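You operate a simulated robot arm through the tools that you are given. There is no shell and no other tool.

You are at the controls of a simulated robot arm. One attempt, no reset.

JOB
Put one level scoop each of rice and lentils into the black-band canister and close it.
Fine: tall red scoop, struck on the ledges, back where it stood; none spilt. Set down upright: tall red scoop.

Only the result counts: the job must be done as asked and must still hold three seconds after the hand-in. Knocking over, shifting, dropping, spilling or breaking anything else fails it.

ROBOT AND FRAMES
A 7-joint arm with a two-finger parallel gripper, fixed in place. Base frame: the origin is at the foot of the arm, x ahead of it, y to its left, z up; the work surface is at about z = 910. Units: mm, degrees, N and s.
With the tool pointing down near the work surface it reaches from about 240 to 680 mm from the base axis. Its first joint turns from -66.0 to 66.0 degrees. Payload 2.4 kg.
The tool frame sits at the grasp point between the pads (the TCP): z along the fingers, y along the line on which they close. The tips reach 30 mm beyond it. The gripper opens to 94 mm. The fingers are 28 mm wide and 10 mm thick; the gripper's body (50 by 96 mm) begins 55 mm behind the TCP.
Orientation is that of the tool frame in the base frame, as [roll, pitch, yaw] about the fixed x, y, z axes, in that order (R = Rz(yaw) Ry(pitch) Rx(roll)). With the fingers straight down and closing along the base's y, the tool's x points along the base's -x, its y along +y and its z along -z.

CONTROLS
- The arm moves only by the tool step_arm. Its argument "rows" is text: rows parted by semicolons, each of 7 numbers parted by spaces: the shift along the base's x, y, z in mm, then the turn, a rotation vector about the base's x, y, z in degrees, then the finger opening in mm, from 0 to 94. In form: tx ty tz ax ay az hand; .... A call has 1 to 20 rows; each row shifts and turns the commanded pose from where the row before left it. A row lasts 0.2 s, in which the tool goes at most 50 mm and 8.6 degrees; a call with a longer step from one row to the next is refused whole, and so is a gripper value outside its range. Where a pose cannot be reached the arm comes as near as it can. A force on the tool above 70 N (or 10 N above the force at the start of the call, whichever is more), or a blocked arm, ends the call early, and 0.2 s more pass. Each finger travels about 153 mm/s and halts on what it meets, pressing with about 31 N; the grip force reading is that of the motor and also rises with nothing between the fingers. The clock runs only during rows and for 0.2 s after the last one: add rows that do not move to give the fingers time. It gives the time, the measured TCP pose, the force on the tool (base axes), the opening and the grip force at its end, in the units of the frame above (readings bear some noise), with the torque about the TCP (base axes, N m) and any sound that the robot's microphone picked up, and new pictures: "views" is both (left out), scene, wrist or none.
- Cameras (640 x 400 px; columns grow to the right, rows downward): "scene" is fixed at [45.1, 473.7, 1463.7]; the picture's right is [-0.72, -0.70, 0.00], its down [-0.27, 0.28, -0.92] and it looks along [0.64, -0.66, -0.39] (base axes); focal length 314 px, centre (320, 200). "wrist" rides on the gripper at [76, 14, -102] in the tool frame; the picture's right is [-0.18, 0.98, 0.00], its down [-0.75, -0.14, -0.64] and it looks along [-0.63, -0.12, 0.77] (tool axes); focal length 243 px, centre (320, 200). There is no depth. A picture from a camera that has moved, and an enlarged one, comes with that camera's place and axes in the base frame and with its lens.
- close_up(camera, box): a new picture of the part [left, top, right, bottom] of that camera's present view, enlarged. No time passes.
- finish_job(): hands the job in; it is judged then, once.

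Nothing tells you positions but the pictures and the camera data. Unless the task says otherwise, let go and move clear before handing in.

The tools are called after "Call:" as name(argument=value, ...) on one line, values as JSON. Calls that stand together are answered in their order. step_arm: Moves the arm, as the interface text tells. Its arguments: {"type":"object","properties":{"rows":{"type":"string"},"views":{"type":"string","enum":["both","scene","wrist","none"]}},"required":["rows"]} The other tools are called the same way: close_up (camera, box) takes an enlarged picture of a part of a camera's view; finish_job () hands the job in.

At the start:

```text
clock: 0.0
ee_pos: [378.9, -20.1, 1316.1]
tcp_rot: [179.9, 0.0, -180.0]
force: [0.6, -0.8, -0.4]
moment: [0.02, -0.01, -0.01]
width: 94.0
grasp_force: 0.1
```

scene: 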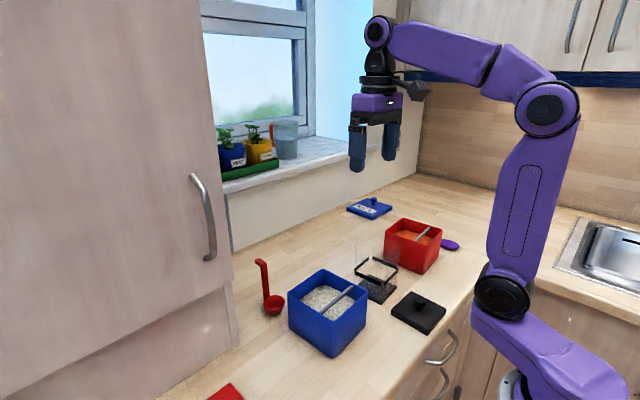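
wrist: 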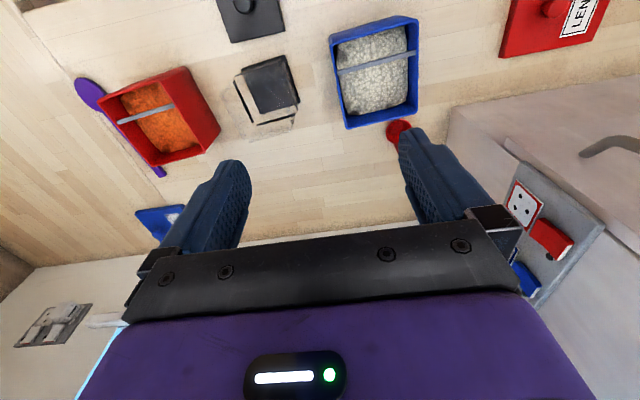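

I see a blue bin of rice, a red bin of lentils, a clear square canister with black bands between them, a black lid, a tall red scoop standing upright, and a purple scoop lying behind the lentil bin. I'll take enlarged looks before moving.

Call:
close_up(camera="scene", box=[240, 180, 480, 360])

Call:
close_up(camera="wrist", box=[60, 0, 460, 250])

Call:
close_up(camera="scene", box=[240, 240, 340, 340])

Call:
close_up(camera="scene", box=[340, 190, 480, 340])

```text
2.22 times, centred on (360, 270) of scene
camera zoom: at [45.1, 473.7, 1463.7], right [-0.72, -0.7, 0.0], down [-0.27, 0.28, -0.92], along [0.64, -0.66, -0.39], focal length 699 px, centre (231, 44)
```

zoom: 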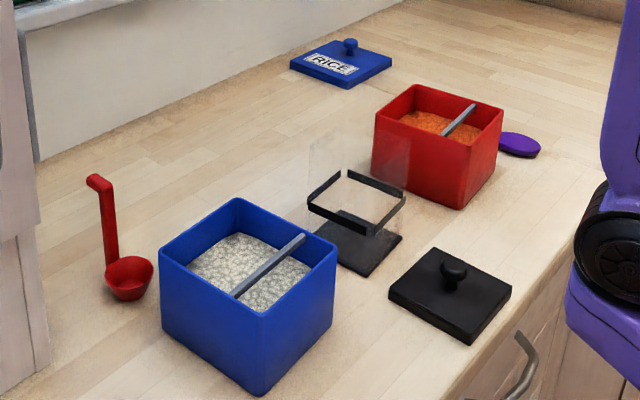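

```text
1.60 times, centred on (260, 125) of wrist
camera zoom: at [302.4, -4.8, 1418.5], right [0.18, 0.98, 0.0], down [0.75, -0.14, 0.64], along [0.63, -0.12, -0.77], focal length 388 px, centre (416, 320)
```

zoom: 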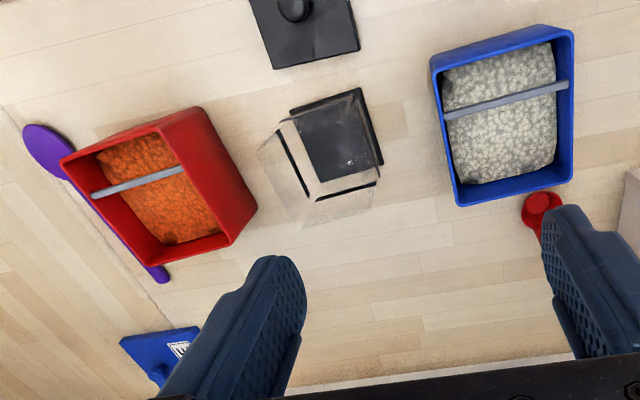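

```text
4.00 times, centred on (290, 290) of scene
camera zoom: at [45.1, 473.7, 1463.7], right [-0.72, -0.7, 0.0], down [-0.27, 0.28, -0.92], along [0.64, -0.66, -0.39], focal length 1258 px, centre (440, -160)
```

zoom: 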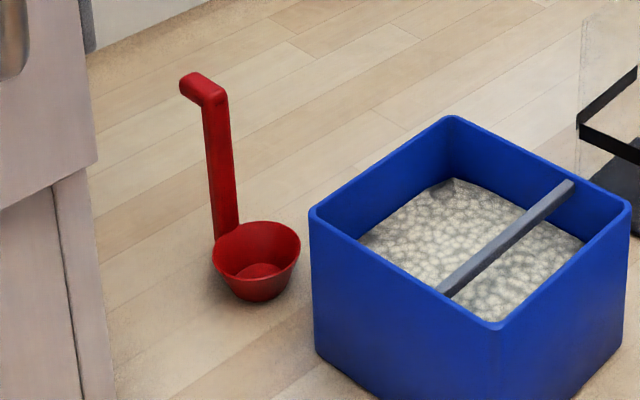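

```text
2.67 times, centred on (410, 265) of scene
camera zoom: at [45.1, 473.7, 1463.7], right [-0.72, -0.7, 0.0], down [-0.27, 0.28, -0.92], along [0.64, -0.66, -0.39], focal length 839 px, centre (80, 27)
```

zoom: 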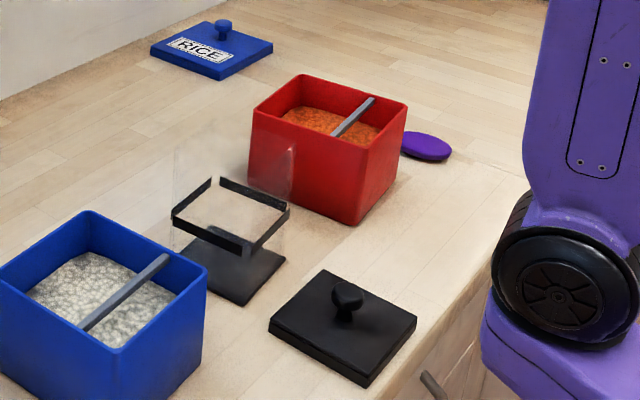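

The tall red scoop stands upright near (545, 119), with the rice bin near (415, 64), the canister near (418, -130), the lentil bin near (427, -337) and the black lid near (290, -120). I'll zoom further to measure the bars, the handle and the canister before planning the grip.

Call:
close_up(camera="scene", box=[250, 250, 300, 325])

Call:
close_up(camera="scene", box=[284, 262, 374, 360])

Call:
close_up(camera="scene", box=[345, 240, 405, 310])

Call:
close_up(camera="scene", box=[380, 212, 465, 277])

Call:
close_up(camera="scene", box=[385, 285, 450, 340])

Call:
close_up(camera="scene", box=[200, 100, 330, 190])

```text
5.33 times, centred on (275, 288) of scene
camera zoom: at [45.1, 473.7, 1463.7], right [-0.72, -0.7, 0.0], down [-0.27, 0.28, -0.92], along [0.64, -0.66, -0.39], focal length 1677 px, centre (560, -267)
```

zoom: 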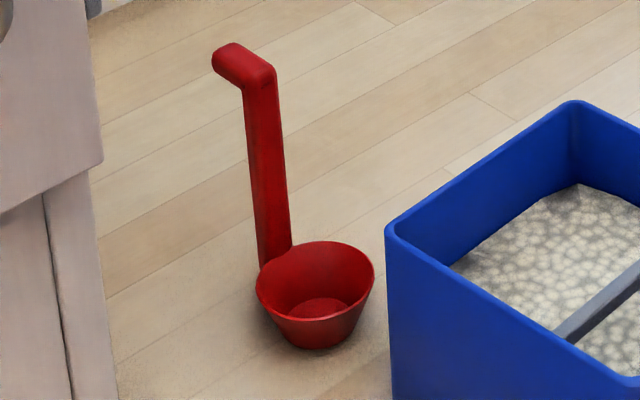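

```text
4.08 times, centred on (329, 311) of scene
camera zoom: at [45.1, 473.7, 1463.7], right [-0.72, -0.7, 0.0], down [-0.27, 0.28, -0.92], along [0.64, -0.66, -0.39], focal length 1284 px, centre (283, -253)
```

zoom: 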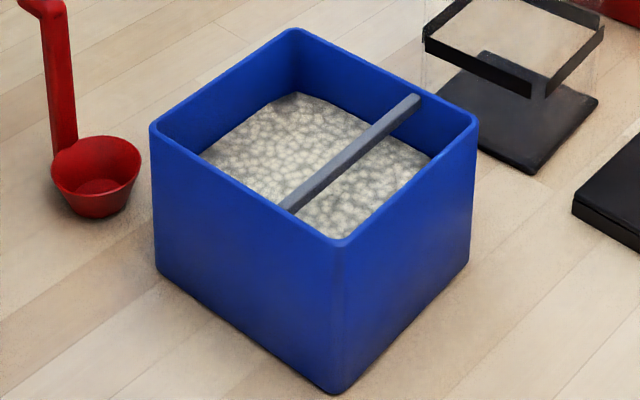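

```text
5.71 times, centred on (375, 275) of scene
camera zoom: at [45.1, 473.7, 1463.7], right [-0.72, -0.7, 0.0], down [-0.27, 0.28, -0.92], along [0.64, -0.66, -0.39], focal length 1797 px, centre (6, -229)
```

zoom: 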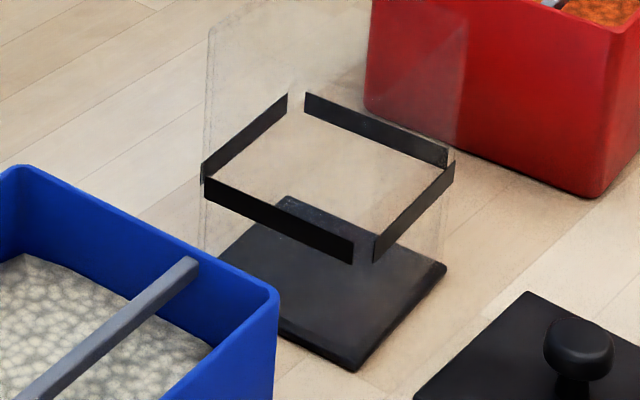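

```text
6.15 times, centred on (422, 244) of scene
camera zoom: at [45.1, 473.7, 1463.7], right [-0.72, -0.7, 0.0], down [-0.27, 0.28, -0.92], along [0.64, -0.66, -0.39], focal length 1935 px, centre (-311, -74)
```

zoom: 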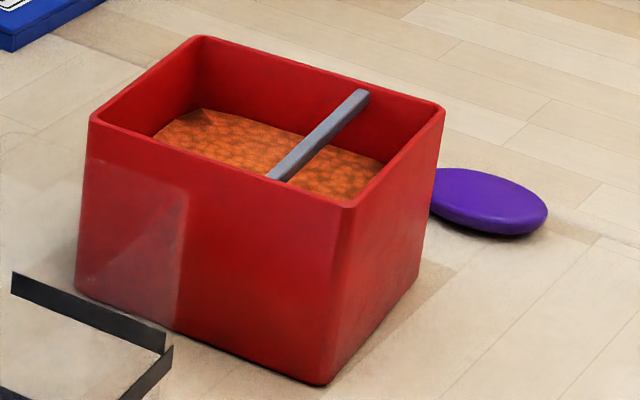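

```text
7.27 times, centred on (418, 312) of scene
camera zoom: at [45.1, 473.7, 1463.7], right [-0.72, -0.7, 0.0], down [-0.27, 0.28, -0.92], along [0.64, -0.66, -0.39], focal length 2287 px, centre (-389, -618)
```

zoom: 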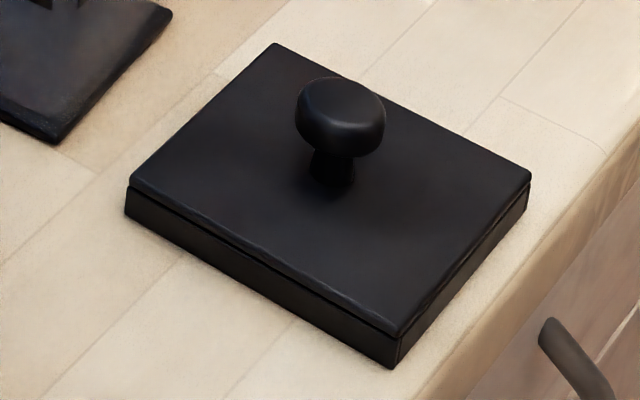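

```text
4.44 times, centred on (265, 145) of scene
camera zoom: at [45.1, 473.7, 1463.7], right [-0.72, -0.7, 0.0], down [-0.27, 0.28, -0.92], along [0.64, -0.66, -0.39], focal length 1398 px, centre (564, 444)
```

zoom: 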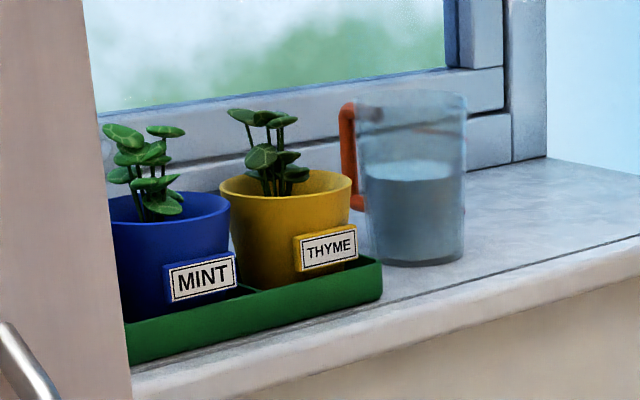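

The bars sit just below the bin rims and run along y, and the scoop's handle is on the +x side of its cup. I'll tilt the wrist so its camera looks straight down over the scoop and rice bin, to measure them properly.

Call:
step_arm(rows="19.2 19.2 -8.6 0 7.8 0 94;19.2 19.2 -8.6 0 7.8 0 94;19.2 19.2 -8.6 0 7.8 0 94;19.2 19.2 -8.6 0 7.8 0 94;19.2 19.2 -8.6 0 7.8 0 94;0 0 0 0 0 0 94;0 0 0 0 0 0 94")

```text
clock: 1.6
ee_pos: [319.8, 110.8, 1230.9]
tcp_rot: [-179.8, -35.4, 180.0]
force: [0.1, 0.0, 0.1]
moment: [0.0, -0.01, 0.0]
width: 94.0
grasp_force: 0.0
out of reach, approached as far as the arm can: row 2, 3, 4, 5
camera wrist: at [317.1, 126.5, 1358.7], right [0.15, 0.98, -0.11], down [0.99, -0.14, 0.09], along [0.07, -0.12, -0.99], focal length 243 px, centre (320, 200)
```

scene: 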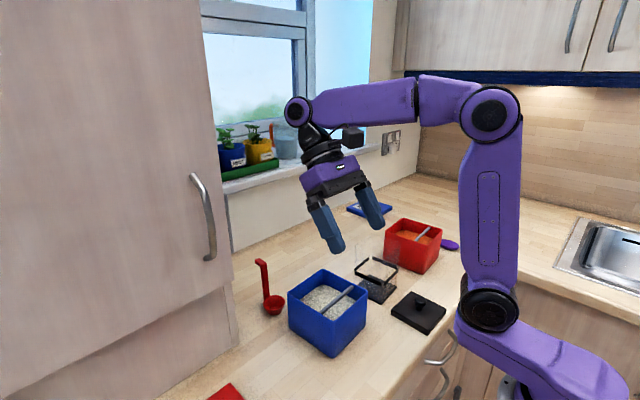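
wrist: 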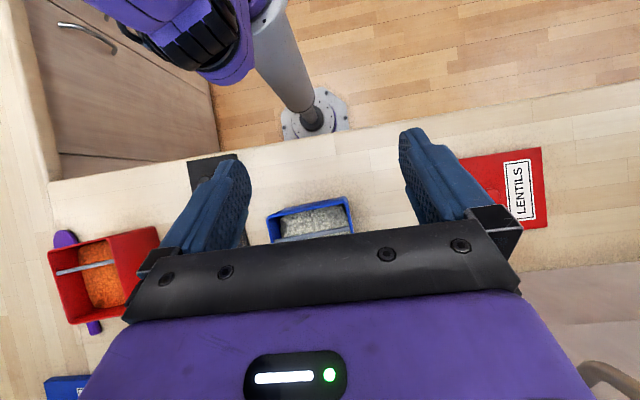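

Tilting back at that height is out of the arm's reach, so I'll go back to tool-down. I'll view the scoop and rice bin from a lower, nearer vantage.

Call:
step_arm(rows="4 9 -16 0 -7.1 0 94;4 9 -16 0 -7.1 0 94;4 9 -16 0 -7.1 0 94;4 9 -16 0 -7.1 0 94;4 9 -16 0 -7.0 0 94;0 0 0 0 0 0 94;0 0 0 0 0 0 94")

```text
clock: 3.2
ee_pos: [336.5, 154.7, 1150.4]
tcp_rot: [-180.0, 0.0, 180.0]
force: [0.4, 0.0, -0.3]
moment: [0.01, 0.0, -0.04]
width: 94.2
grasp_force: 0.2
camera wrist: at [260.4, 170.0, 1253.2], right [0.18, 0.98, 0.0], down [0.75, -0.14, 0.64], along [0.63, -0.12, -0.77], focal length 243 px, centre (320, 200)
```

scene: 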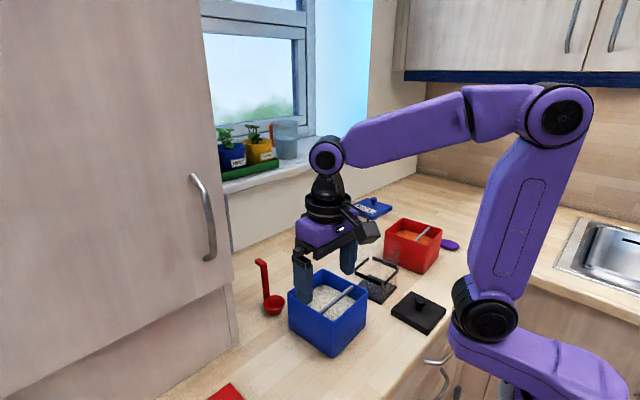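
wrist: 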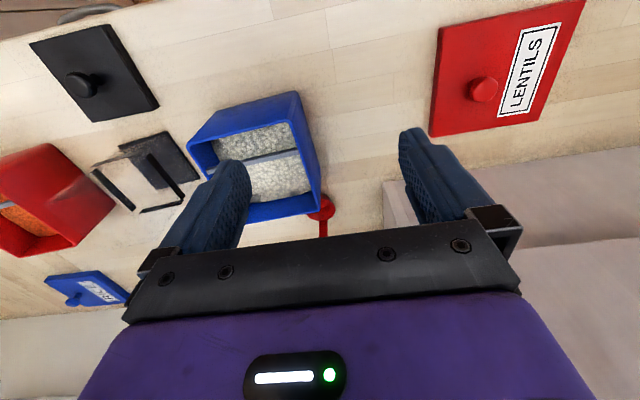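

Commanded poses clip cleanly to what the arm can reach, so I can plan on relative moves. Next I'll move over the scoop so it sits in the clear upper part of the wrist view.

Call:
step_arm(rows="38 -5 0 0 0 0 94;38 -5 0 0 0 0 94;38 -5 0 0 0 0 94;38 -5 0 0 0 0 94;0 0 0 0 0 0 94;0 0 0 0 0 0 94")

Call:
close_up(camera="wrist", box=[220, 60, 420, 230])

Call:
close_up(camera="wrist", box=[100, 0, 340, 170])

```text
clock: 4.6
ee_pos: [491.6, 130.1, 1147.7]
tcp_rot: [-179.9, 0.0, 180.0]
force: [1.1, 0.4, -0.7]
moment: [0.03, 0.0, 0.02]
width: 93.9
grasp_force: 0.1
camera wrist: at [415.4, 146.1, 1250.8], right [0.18, 0.98, 0.0], down [0.75, -0.14, 0.64], along [0.63, -0.12, -0.77], focal length 243 px, centre (320, 200)
```

scene: 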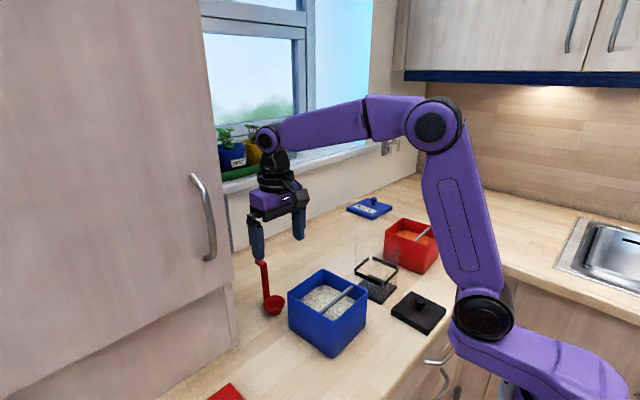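
wrist: 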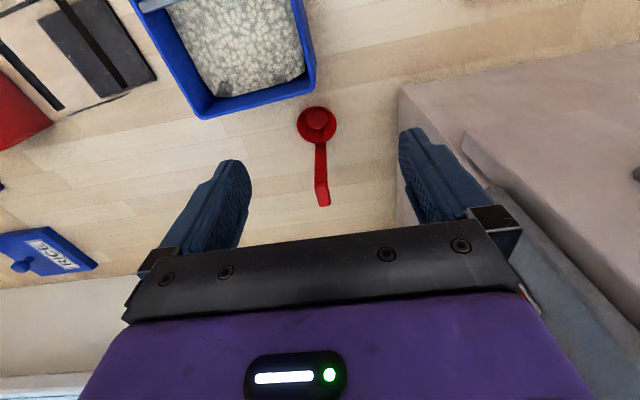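

```text
2.35 times, centred on (320, 145) of wrist
camera zoom: at [415.4, 146.1, 1250.8], right [0.18, 0.98, 0.0], down [0.75, -0.14, 0.64], along [0.63, -0.12, -0.77], focal length 571 px, centre (320, 329)
```

zoom: 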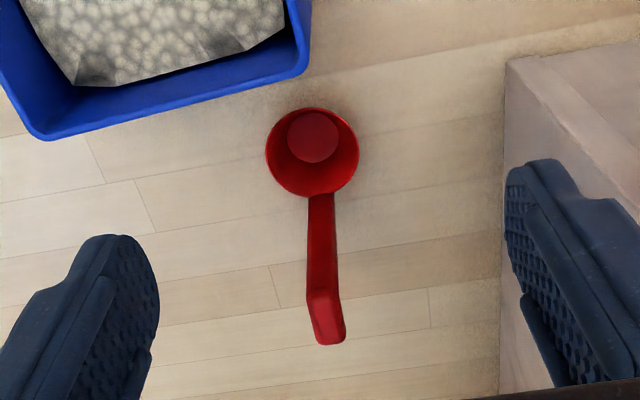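

```text
2.35 times, centred on (220, 85) of wrist
camera zoom: at [415.4, 146.1, 1250.8], right [0.18, 0.98, 0.0], down [0.75, -0.14, 0.64], along [0.63, -0.12, -0.77], focal length 571 px, centre (555, 471)
```

zoom: 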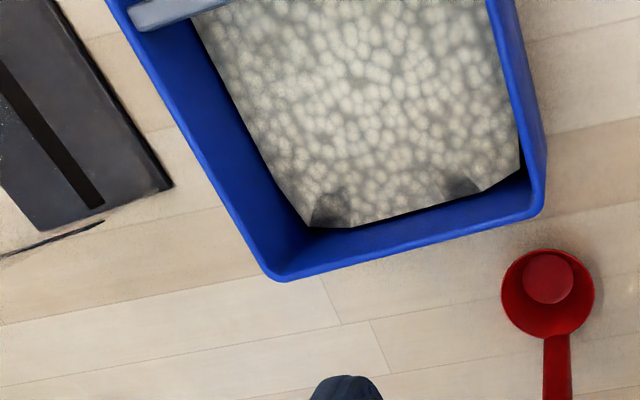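

The overhead view puts the cup centre near (544.5, 117.4) with the handle pointing almost exactly along +x. I'll zoom in hard on the handle top and hook to fix the handle's height and width.

Call:
close_up(camera="scene", box=[250, 252, 290, 277])

Call:
close_up(camera="scene", box=[252, 280, 300, 320])

Call:
close_up(camera="wrist", box=[285, 95, 365, 215])

```text
16.00 times, centred on (270, 264) of scene
camera zoom: at [45.1, 473.7, 1463.7], right [-0.72, -0.7, 0.0], down [-0.27, 0.28, -0.92], along [0.64, -0.66, -0.39], focal length 5032 px, centre (1120, -832)
```

zoom: 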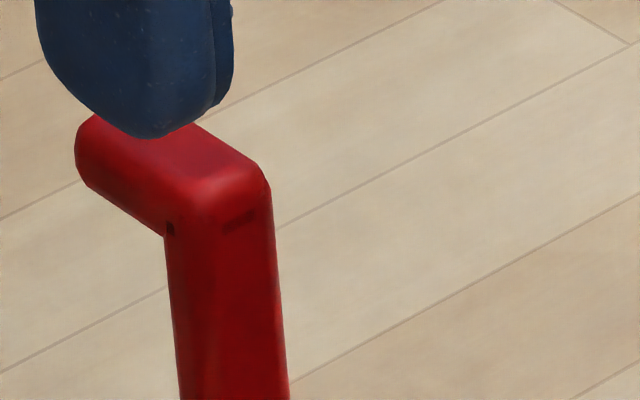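

```text
10.00 times, centred on (276, 300) of scene
camera zoom: at [45.1, 473.7, 1463.7], right [-0.72, -0.7, 0.0], down [-0.27, 0.28, -0.92], along [0.64, -0.66, -0.39], focal length 3145 px, centre (760, -800)
```

zoom: 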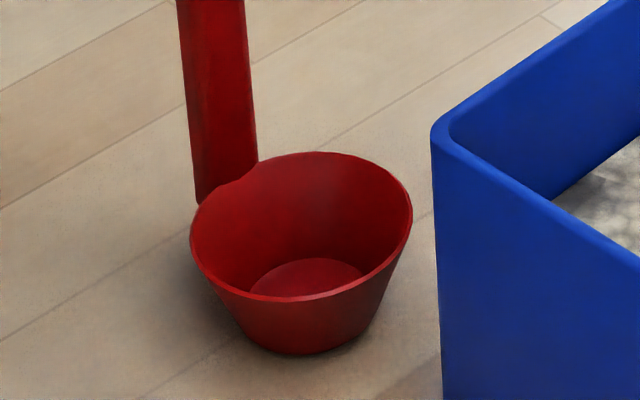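

```text
3.33 times, centred on (325, 155) of wrist
camera zoom: at [415.4, 146.1, 1250.8], right [0.18, 0.98, 0.0], down [0.75, -0.14, 0.64], along [0.63, -0.12, -0.77], focal length 809 px, centre (303, 350)
```

zoom: 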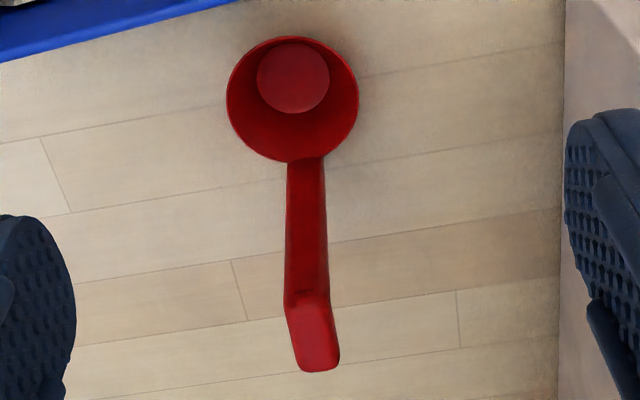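

The handle is about 10 x 14 mm with its top at z ≈ 1040, at (574, 119). Next I'll look closely into the rice bin to measure the bar and the rice level.

Call:
step_arm(rows="-30.2 -20.7 0 0 0 0 94;-30.2 -20.7 0 0 0 0 94;-30.2 -20.7 0 0 0 0 94;0 0 0 0 0 0 94;0 0 0 0 0 0 94", views="wrist")

Call:
close_up(camera="wrist", box=[230, 20, 420, 200])

Call:
close_up(camera="scene", box=[298, 268, 370, 325])

Call:
close_up(camera="wrist", box=[60, 0, 260, 180])

```text
clock: 5.8
ee_pos: [398.4, 68.1, 1151.6]
tcp_rot: [-179.9, 0.1, 179.9]
force: [0.1, -0.8, 0.8]
moment: [-0.02, 0.0, 0.01]
width: 94.0
grasp_force: 0.1
camera wrist: at [322.2, 83.8, 1253.8], right [0.18, 0.98, 0.0], down [0.75, -0.14, 0.64], along [0.63, -0.12, -0.77], focal length 243 px, centre (320, 200)
```

wrist: 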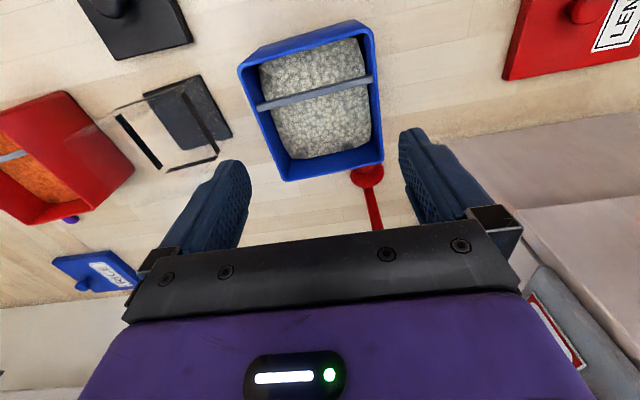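

```text
2.22 times, centred on (325, 110) of wrist
camera zoom: at [322.2, 83.8, 1253.8], right [0.18, 0.98, 0.0], down [0.75, -0.14, 0.64], along [0.63, -0.12, -0.77], focal length 539 px, centre (309, 400)
```

zoom: 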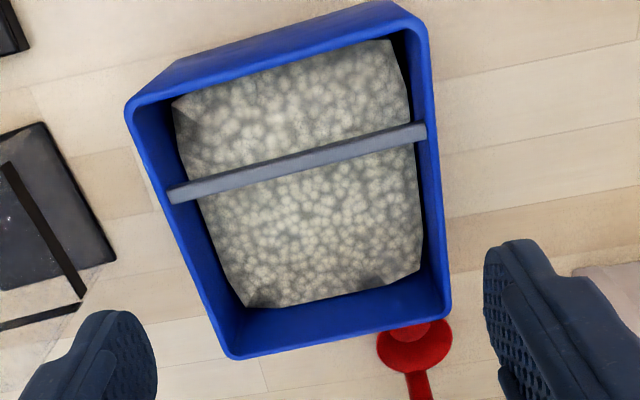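

```text
7.02 times, centred on (334, 296) of scene
camera zoom: at [45.1, 473.7, 1463.7], right [-0.72, -0.7, 0.0], down [-0.27, 0.28, -0.92], along [0.64, -0.66, -0.39], focal length 2207 px, centre (222, -477)
```

zoom: 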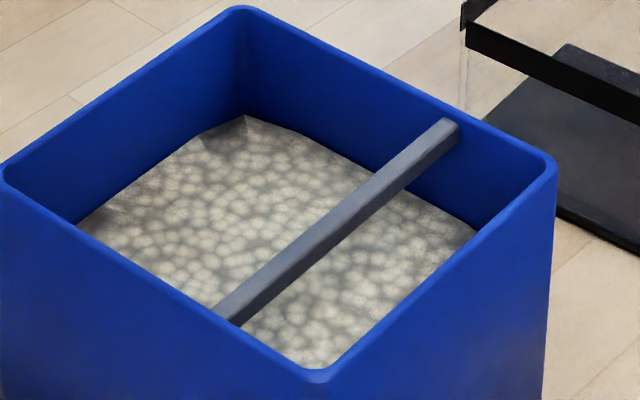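

```text
2.22 times, centred on (160, 90) of wrist
camera zoom: at [322.2, 83.8, 1253.8], right [0.18, 0.98, 0.0], down [0.75, -0.14, 0.64], along [0.63, -0.12, -0.77], focal length 539 px, centre (676, 444)
```

zoom: 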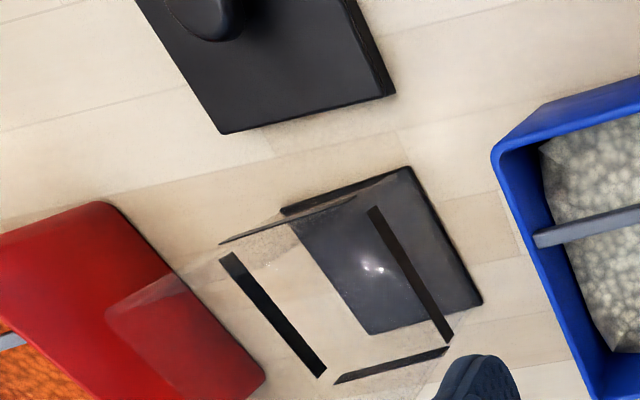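

The bar in the rice bin crosses at x ≈ 392, about 5 mm below the rim, with the bin turned roughly 3°. I'll zoom on the bar's section to get its thickness and on the canister and other bin for height references.

Call:
close_up(camera="scene", box=[320, 280, 352, 300])

Call:
close_up(camera="scene", box=[335, 275, 371, 298])

Call:
close_up(camera="scene", box=[410, 220, 442, 240])

Call:
close_up(camera="wrist", box=[250, 50, 390, 140])

Call:
close_up(camera="scene", box=[345, 230, 410, 305])

```text
16.00 times, centred on (336, 290) of scene
camera zoom: at [45.1, 473.7, 1463.7], right [-0.72, -0.7, 0.0], down [-0.27, 0.28, -0.92], along [0.64, -0.66, -0.39], focal length 5032 px, centre (64, -1240)
```

zoom: 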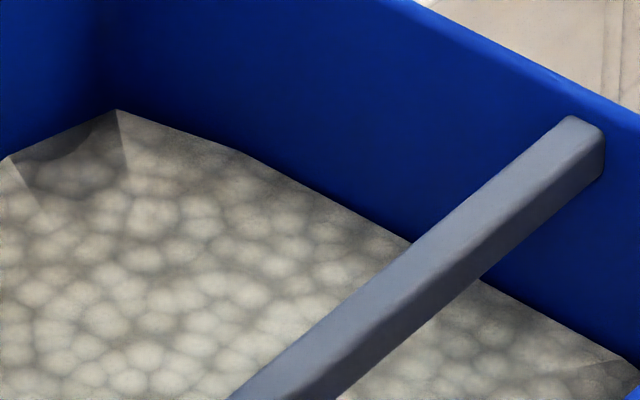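

```text
16.00 times, centred on (353, 286) of scene
camera zoom: at [45.1, 473.7, 1463.7], right [-0.72, -0.7, 0.0], down [-0.27, 0.28, -0.92], along [0.64, -0.66, -0.39], focal length 5032 px, centre (-208, -1184)
```

zoom: 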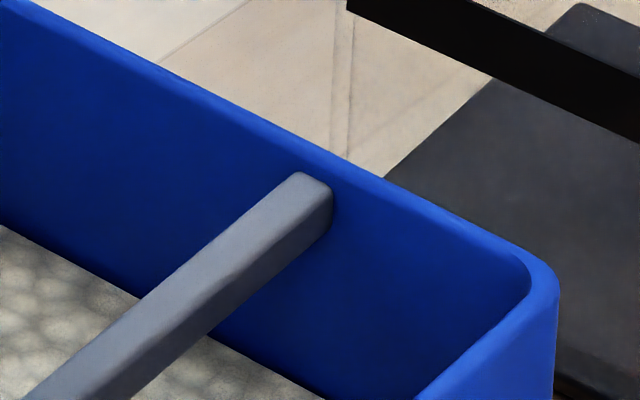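

```text
16.00 times, centred on (426, 230) of scene
camera zoom: at [45.1, 473.7, 1463.7], right [-0.72, -0.7, 0.0], down [-0.27, 0.28, -0.92], along [0.64, -0.66, -0.39], focal length 5032 px, centre (-1376, -280)
```

zoom: 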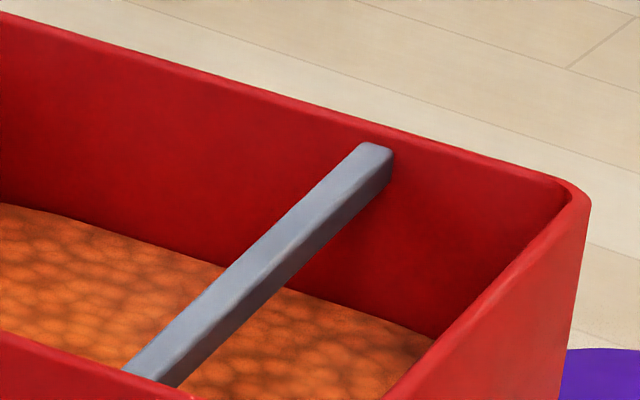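

```text
4.44 times, centred on (320, 95) of wrist
camera zoom: at [322.2, 83.8, 1253.8], right [0.18, 0.98, 0.0], down [0.75, -0.14, 0.64], along [0.63, -0.12, -0.77], focal length 1078 px, centre (320, 667)
```

zoom: 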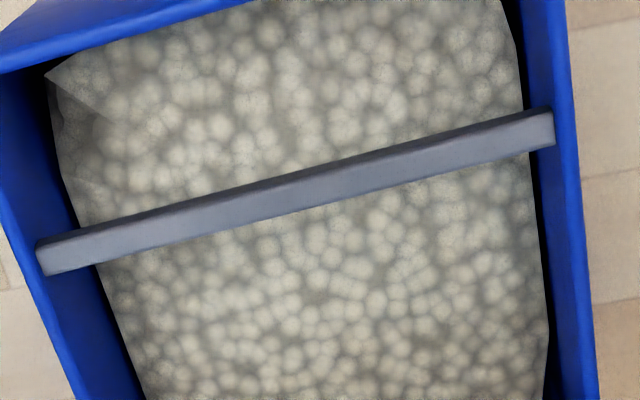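

```text
5.33 times, centred on (378, 268) of scene
camera zoom: at [45.1, 473.7, 1463.7], right [-0.72, -0.7, 0.0], down [-0.27, 0.28, -0.92], along [0.64, -0.66, -0.39], focal length 1677 px, centre (13, -160)
```

zoom: 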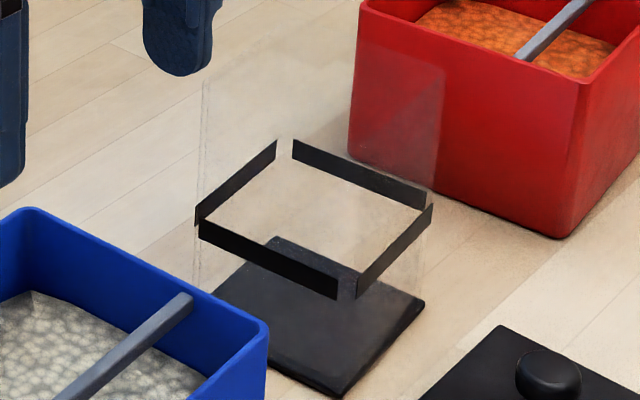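

The bar is about 7 mm thick with its underside near z ≈ 999, and the rice surface is near z ≈ 970. Now I'll go look at the canister from above.

Call:
step_arm(rows="-5 -47 5 0 0 0 94;-5 -47 5 0 0 0 94;-5 -47 5 0 0 0 94;-5 -47 5 0 0 0 94;0 0 0 0 0 0 94;0 0 0 0 0 0 94", views="wrist")

Call:
close_up(camera="wrist", box=[230, 20, 420, 220])

Call:
close_up(camera="wrist", box=[20, 0, 270, 220])

Call:
close_up(camera="scene", box=[350, 235, 402, 265])

```text
clock: 7.2
ee_pos: [378.7, -116.7, 1172.0]
tcp_rot: [-180.0, 0.1, -179.9]
force: [0.0, -0.2, 0.4]
moment: [0.01, 0.01, 0.0]
width: 94.0
grasp_force: 0.1
camera wrist: at [302.8, -101.6, 1273.6], right [0.18, 0.98, 0.0], down [0.75, -0.14, 0.64], along [0.63, -0.12, -0.77], focal length 243 px, centre (320, 200)
```

wrist: 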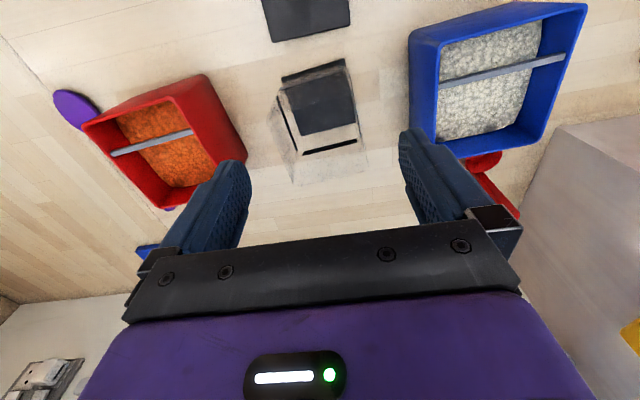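

```text
2.00 times, centred on (325, 120) of wrist
camera zoom: at [302.8, -101.6, 1273.6], right [0.18, 0.98, 0.0], down [0.75, -0.14, 0.64], along [0.63, -0.12, -0.77], focal length 485 px, centre (310, 360)
```

zoom: 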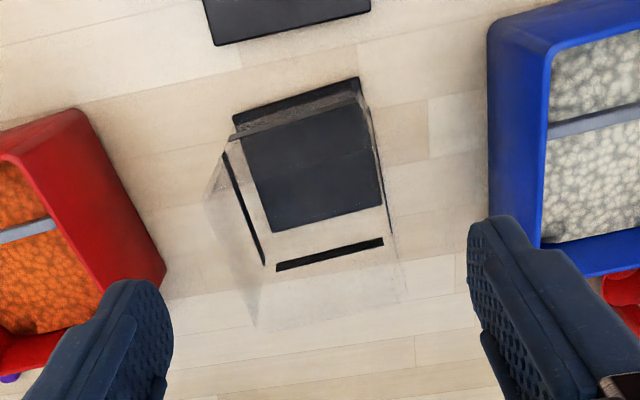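

```text
1.82 times, centred on (145, 110) of wrist
camera zoom: at [302.8, -101.6, 1273.6], right [0.18, 0.98, 0.0], down [0.75, -0.14, 0.64], along [0.63, -0.12, -0.77], focal length 441 px, centre (638, 364)
```

zoom: 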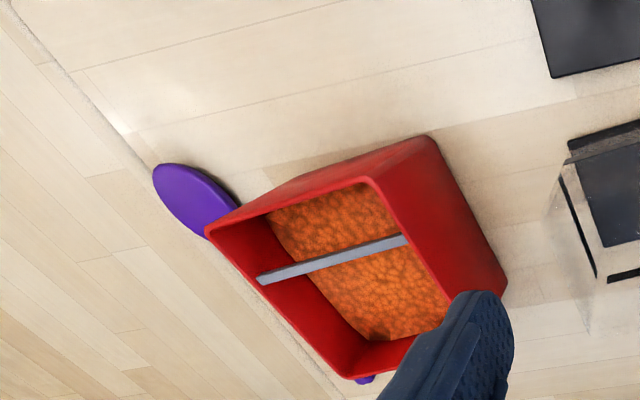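

```text
12.31 times, centred on (376, 250) of scene
camera zoom: at [45.1, 473.7, 1463.7], right [-0.72, -0.7, 0.0], down [-0.27, 0.28, -0.92], along [0.64, -0.66, -0.39], focal length 3870 px, centre (-369, -415)
```

zoom: 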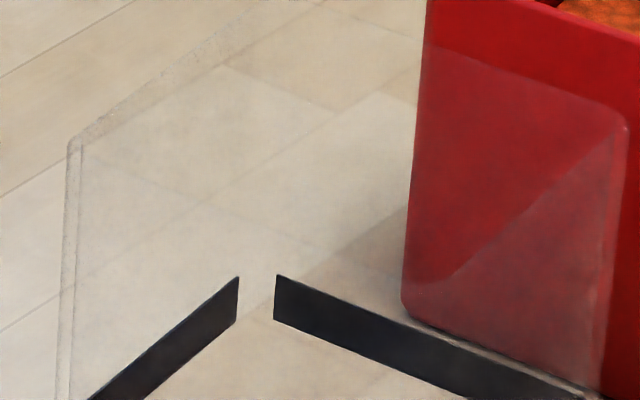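

The canister's centre is near (416.6, -121.6), turned about 5°, with its rim at z ≈ 1052. Now I'll go above the scoop handle at (574, 119) and check the alignment before descending.

Call:
step_arm(rows="27.9 33.7 0 0 0 0 94;27.9 33.7 0 0 0 0 94;27.9 33.7 0 0 0 0 94;27.9 33.7 0 0 0 0 94;27.9 33.7 0 0 0 0 94;27.9 33.7 -20 0 0 0 60;27.9 33.5 -20 0 0 0 60;0 0 -20 0 0 0 60;0 0 0 0 0 0 60;0 0 0 0 0 0 60")

Call:
close_up(camera="wrist", box=[220, 60, 420, 240])

Call:
close_up(camera="scene", box=[235, 225, 305, 270])

```text
clock: 9.4
ee_pos: [575.3, 120.9, 1109.0]
tcp_rot: [-179.9, 0.1, -180.0]
force: [-0.4, 0.0, -0.2]
moment: [0.01, -0.01, 0.02]
width: 60.1
grasp_force: 0.0
camera wrist: at [498.9, 135.6, 1212.0], right [0.18, 0.98, 0.0], down [0.75, -0.14, 0.64], along [0.63, -0.12, -0.77], focal length 243 px, centre (320, 200)
```

scene: 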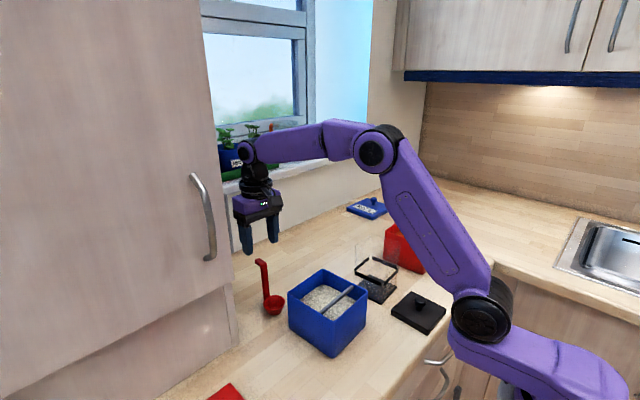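
wrist: 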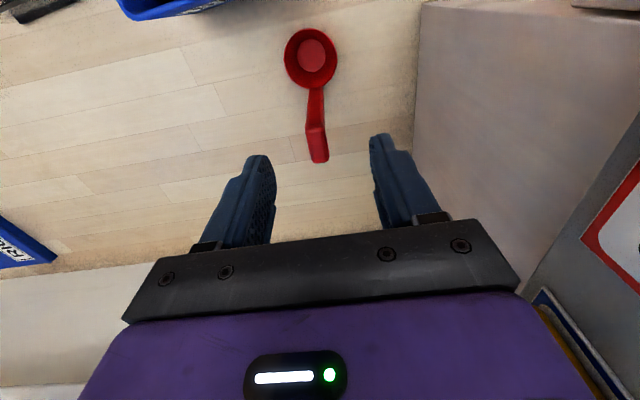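

```text
2.22 times, centred on (320, 150) of wrist
camera zoom: at [498.9, 135.6, 1212.0], right [0.18, 0.98, 0.0], down [0.75, -0.14, 0.64], along [0.63, -0.12, -0.77], focal length 539 px, centre (320, 311)
```

zoom: 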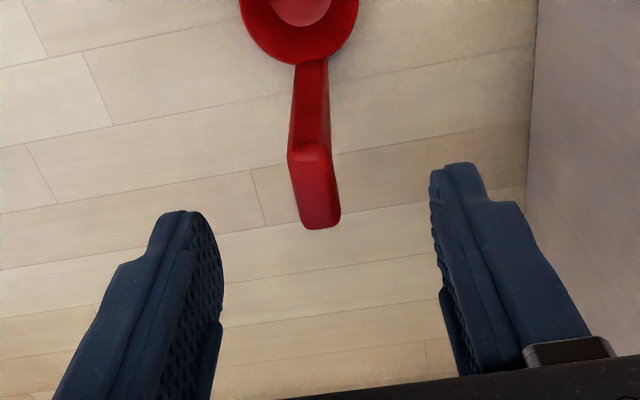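

```text
8.89 times, centred on (270, 248) of scene
camera zoom: at [45.1, 473.7, 1463.7], right [-0.72, -0.7, 0.0], down [-0.27, 0.28, -0.92], along [0.64, -0.66, -0.39], focal length 2795 px, centre (764, -222)
```

zoom: 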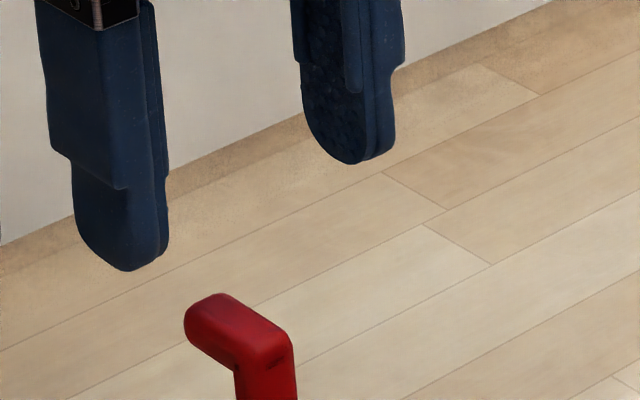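

The handle is centred between the fingers to within about 2 mm. I'll correct y, descend to z ≈ 1010 and look before closing.

Call:
step_arm(rows="0 -1.2 -25 0 0 0 60;0 -1.2 -25 0 0 0 60;0 0 -25 0 0 0 60;0 0 -24 0 0 0 60;0 0 0 0 0 0 60;0 0 0 0 0 0 60")

Call:
close_up(camera="scene", box=[235, 235, 305, 320])

Call:
close_up(camera="wrist", box=[220, 60, 420, 240])

```text
clock: 10.8
ee_pos: [576.1, 118.8, 1010.4]
tcp_rot: [-179.9, 0.1, 179.9]
force: [-0.1, 0.4, 0.5]
moment: [0.01, -0.04, -0.01]
width: 60.1
grasp_force: 0.0
camera wrist: at [499.1, 133.2, 1112.3], right [0.18, 0.98, 0.0], down [0.75, -0.14, 0.64], along [0.63, -0.12, -0.77], focal length 243 px, centre (320, 200)
```

scene: 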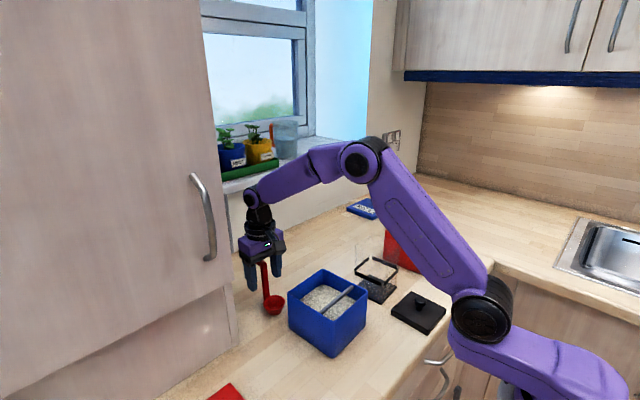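
wrist: 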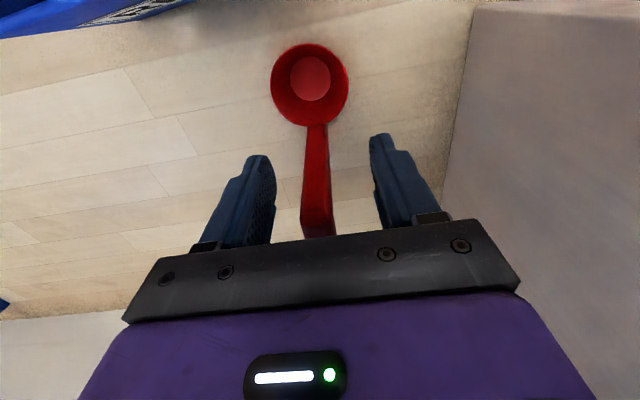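

```text
4.71 times, centred on (270, 278) of scene
camera zoom: at [45.1, 473.7, 1463.7], right [-0.72, -0.7, 0.0], down [-0.27, 0.28, -0.92], along [0.64, -0.66, -0.39], focal length 1480 px, centre (555, -165)
```

zoom: 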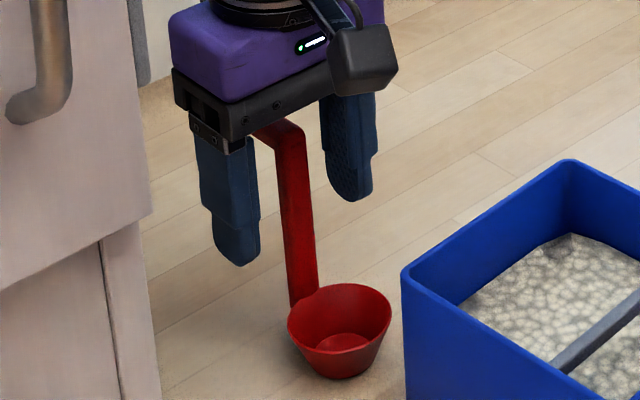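

```text
2.22 times, centred on (320, 150) of wrist
camera zoom: at [499.1, 133.2, 1112.3], right [0.18, 0.98, 0.0], down [0.75, -0.14, 0.64], along [0.63, -0.12, -0.77], focal length 539 px, centre (320, 311)
```

zoom: 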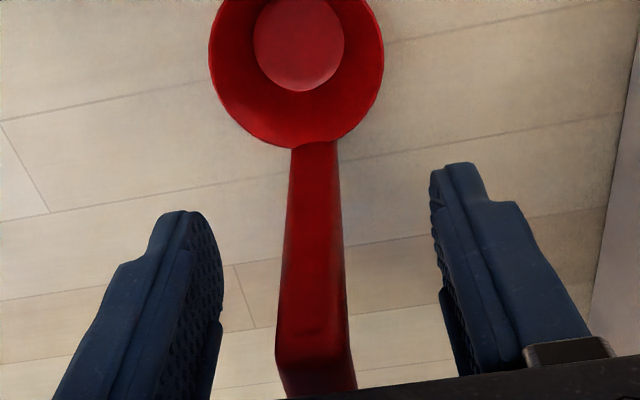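

The fingers straddle the handle with no contact. I'll close in steps to avoid jolting the scoop.

Call:
step_arm(rows="0 0 0 0 0 0 36;0 0 0 0 0 0 24;0 0 0 0 0 0 18;0 0 0 0 0 0 15;0 0 0 0 0 0 12;0 0 0 0 0 0 8;0 0 0 0 0 0 4;0 0 0 0 0 0 0;0 0 0 0 0 0 0")

Call:
close_up(camera="scene", box=[235, 235, 305, 320])

Call:
close_up(camera="wrist", box=[220, 20, 420, 240])

```text
clock: 12.8
ee_pos: [576.5, 117.5, 1009.3]
tcp_rot: [-179.9, 0.0, -179.9]
force: [0.1, 0.5, 0.2]
moment: [0.02, -0.02, -0.01]
width: 19.4
grasp_force: 31.1
camera wrist: at [499.2, 133.2, 1112.5], right [0.18, 0.98, 0.0], down [0.75, -0.14, 0.64], along [0.63, -0.12, -0.77], focal length 243 px, centre (320, 200)
```

scene: 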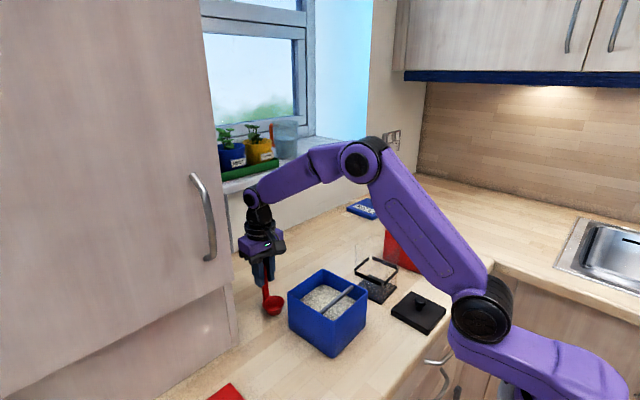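
wrist: 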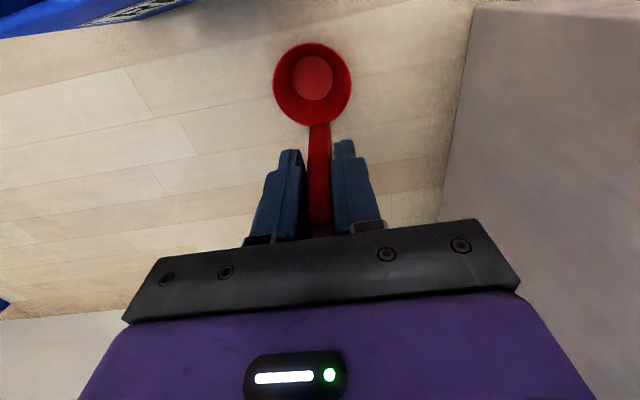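

```text
4.71 times, centred on (270, 278) of scene
camera zoom: at [45.1, 473.7, 1463.7], right [-0.72, -0.7, 0.0], down [-0.27, 0.28, -0.92], along [0.64, -0.66, -0.39], focal length 1480 px, centre (555, -165)
```

zoom: 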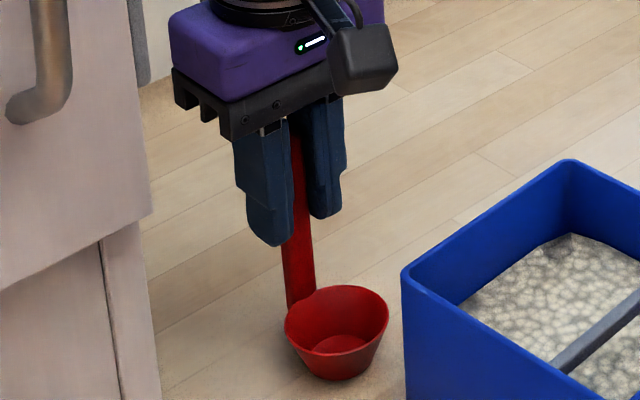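

```text
1.82 times, centred on (320, 130) of wrist
camera zoom: at [499.2, 133.2, 1112.5], right [0.18, 0.98, 0.0], down [0.75, -0.14, 0.64], along [0.63, -0.12, -0.77], focal length 441 px, centre (320, 327)
```

zoom: 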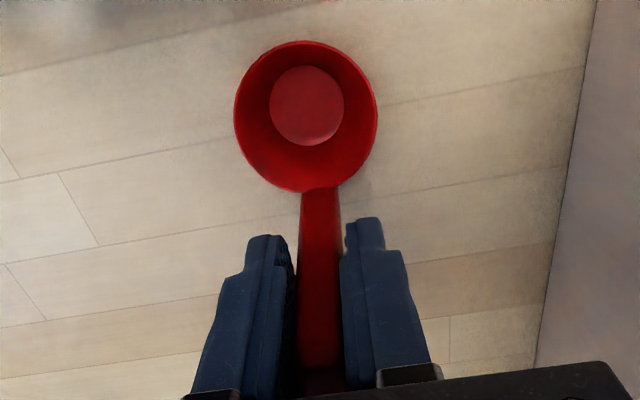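

The scoop is held (width 19.4 mm, 31 N) and has shifted by only about 1.5 mm. I'll lift straight up and check the hold.

Call:
step_arm(rows="0 0 10 0 0 0 0;0 0 25 0 0 0 0;0 0 30 0 0 0 0;0 0 35 0 0 0 0;0 0 30 0 0 0 0;0 0 0 0 0 0 0;0 0 0 0 0 0 0")

Call:
close_up(camera="scene", box=[220, 180, 310, 320])

Call:
close_up(camera="wrist", box=[220, 20, 420, 240])

```text
clock: 14.4
ee_pos: [573.0, 119.1, 1140.7]
tcp_rot: [-179.9, -0.1, -180.0]
force: [-0.6, -0.5, 0.2]
moment: [-0.02, 0.02, 0.0]
width: 19.2
grasp_force: 30.6
camera wrist: at [495.8, 134.6, 1243.1], right [0.18, 0.98, 0.0], down [0.75, -0.14, 0.64], along [0.63, -0.12, -0.77], focal length 243 px, centre (320, 200)
```

scene: 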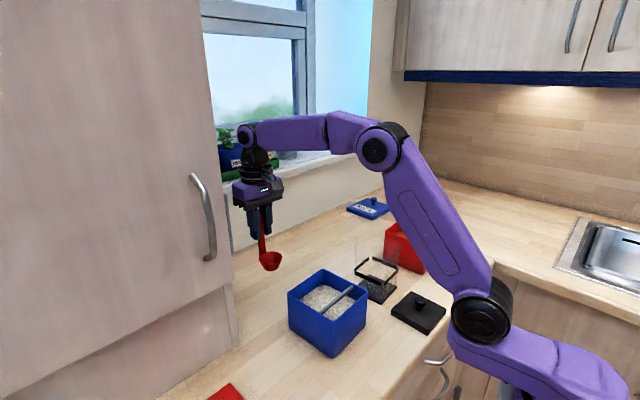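
wrist: 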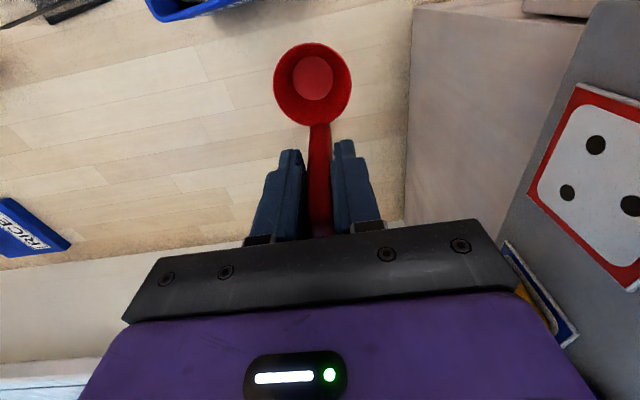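

```text
2.86 times, centred on (265, 250) of scene
camera zoom: at [45.1, 473.7, 1463.7], right [-0.72, -0.7, 0.0], down [-0.27, 0.28, -0.92], along [0.64, -0.66, -0.39], focal length 898 px, centre (477, 57)
```

zoom: 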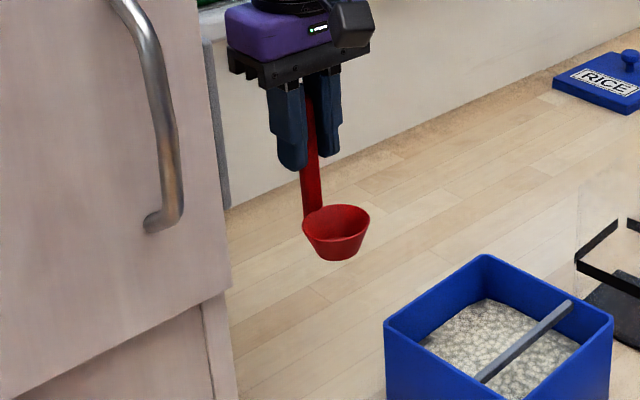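

```text
1.82 times, centred on (320, 130) of wrist
camera zoom: at [495.8, 134.6, 1243.1], right [0.18, 0.98, 0.0], down [0.75, -0.14, 0.64], along [0.63, -0.12, -0.77], focal length 441 px, centre (320, 327)
```

zoom: 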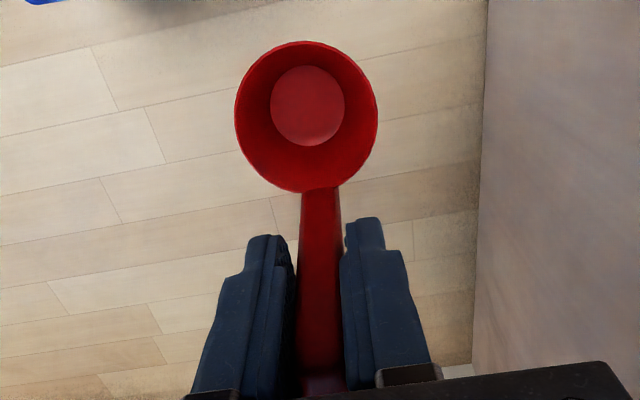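

The scoop is held firmly and plumb, with its cup about 31.5 mm toward the robot from the grasp point. I'll carry it over the rice bin on the far side of the bar and view from both cameras before going down.

Call:
step_arm(rows="-28 -14 0 0 0 0 0;-28 -14 0 0 0 0 0;-28 -14 0 0 0 0 0;-26.5 -13.4 0 0 0 0 0;0 0 0 0 0 0 0;0 0 0 0 0 0 0")

Call:
close_up(camera="wrist", box=[180, 0, 460, 240])

Call:
close_up(camera="scene", box=[270, 200, 380, 340])

```text
clock: 15.8
ee_pos: [463.7, 61.4, 1142.5]
tcp_rot: [-179.9, 0.1, -180.0]
force: [-0.9, -0.1, -1.6]
moment: [0.0, 0.02, 0.04]
width: 19.1
grasp_force: 30.8
camera wrist: at [387.8, 76.4, 1244.8], right [0.18, 0.98, 0.0], down [0.75, -0.14, 0.64], along [0.63, -0.12, -0.77], focal length 243 px, centre (320, 200)
```

scene: 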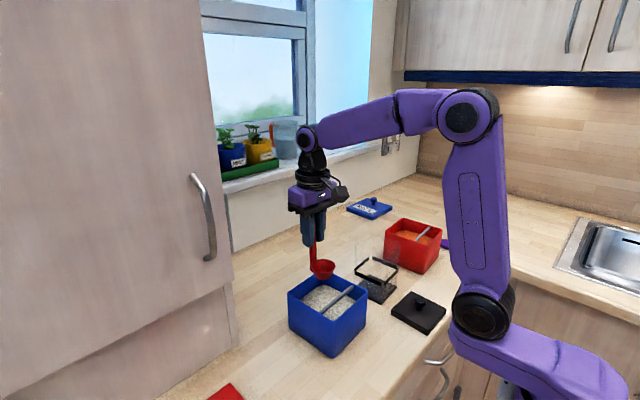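
wrist: 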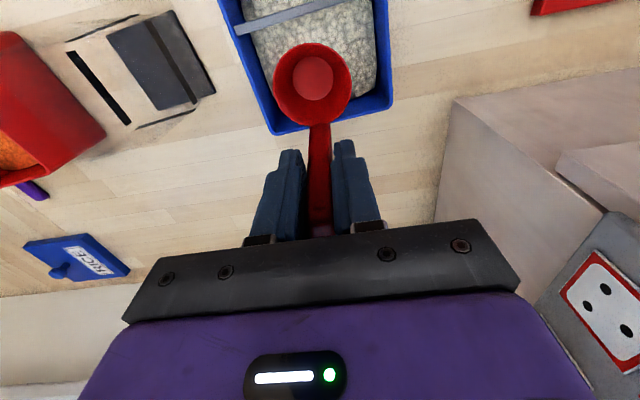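

```text
1.67 times, centred on (320, 120) of wrist
camera zoom: at [387.8, 76.4, 1244.8], right [0.18, 0.98, 0.0], down [0.75, -0.14, 0.64], along [0.63, -0.12, -0.77], focal length 404 px, centre (320, 333)
```

zoom: 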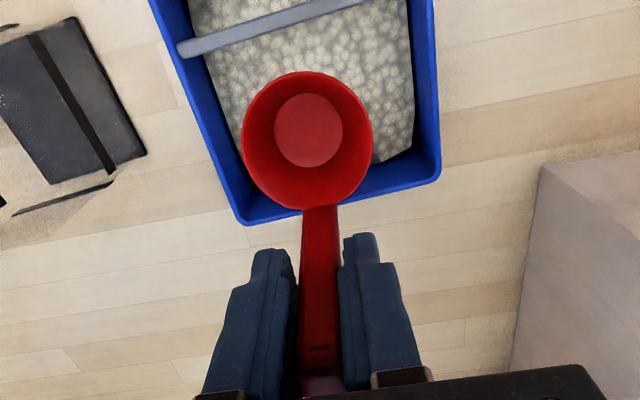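

```text
2.86 times, centred on (325, 270) of scene
camera zoom: at [45.1, 473.7, 1463.7], right [-0.72, -0.7, 0.0], down [-0.27, 0.28, -0.92], along [0.64, -0.66, -0.39], focal length 898 px, centre (306, 0)
```

zoom: 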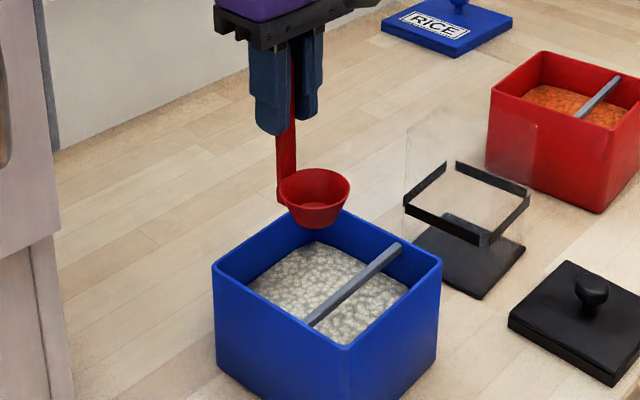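

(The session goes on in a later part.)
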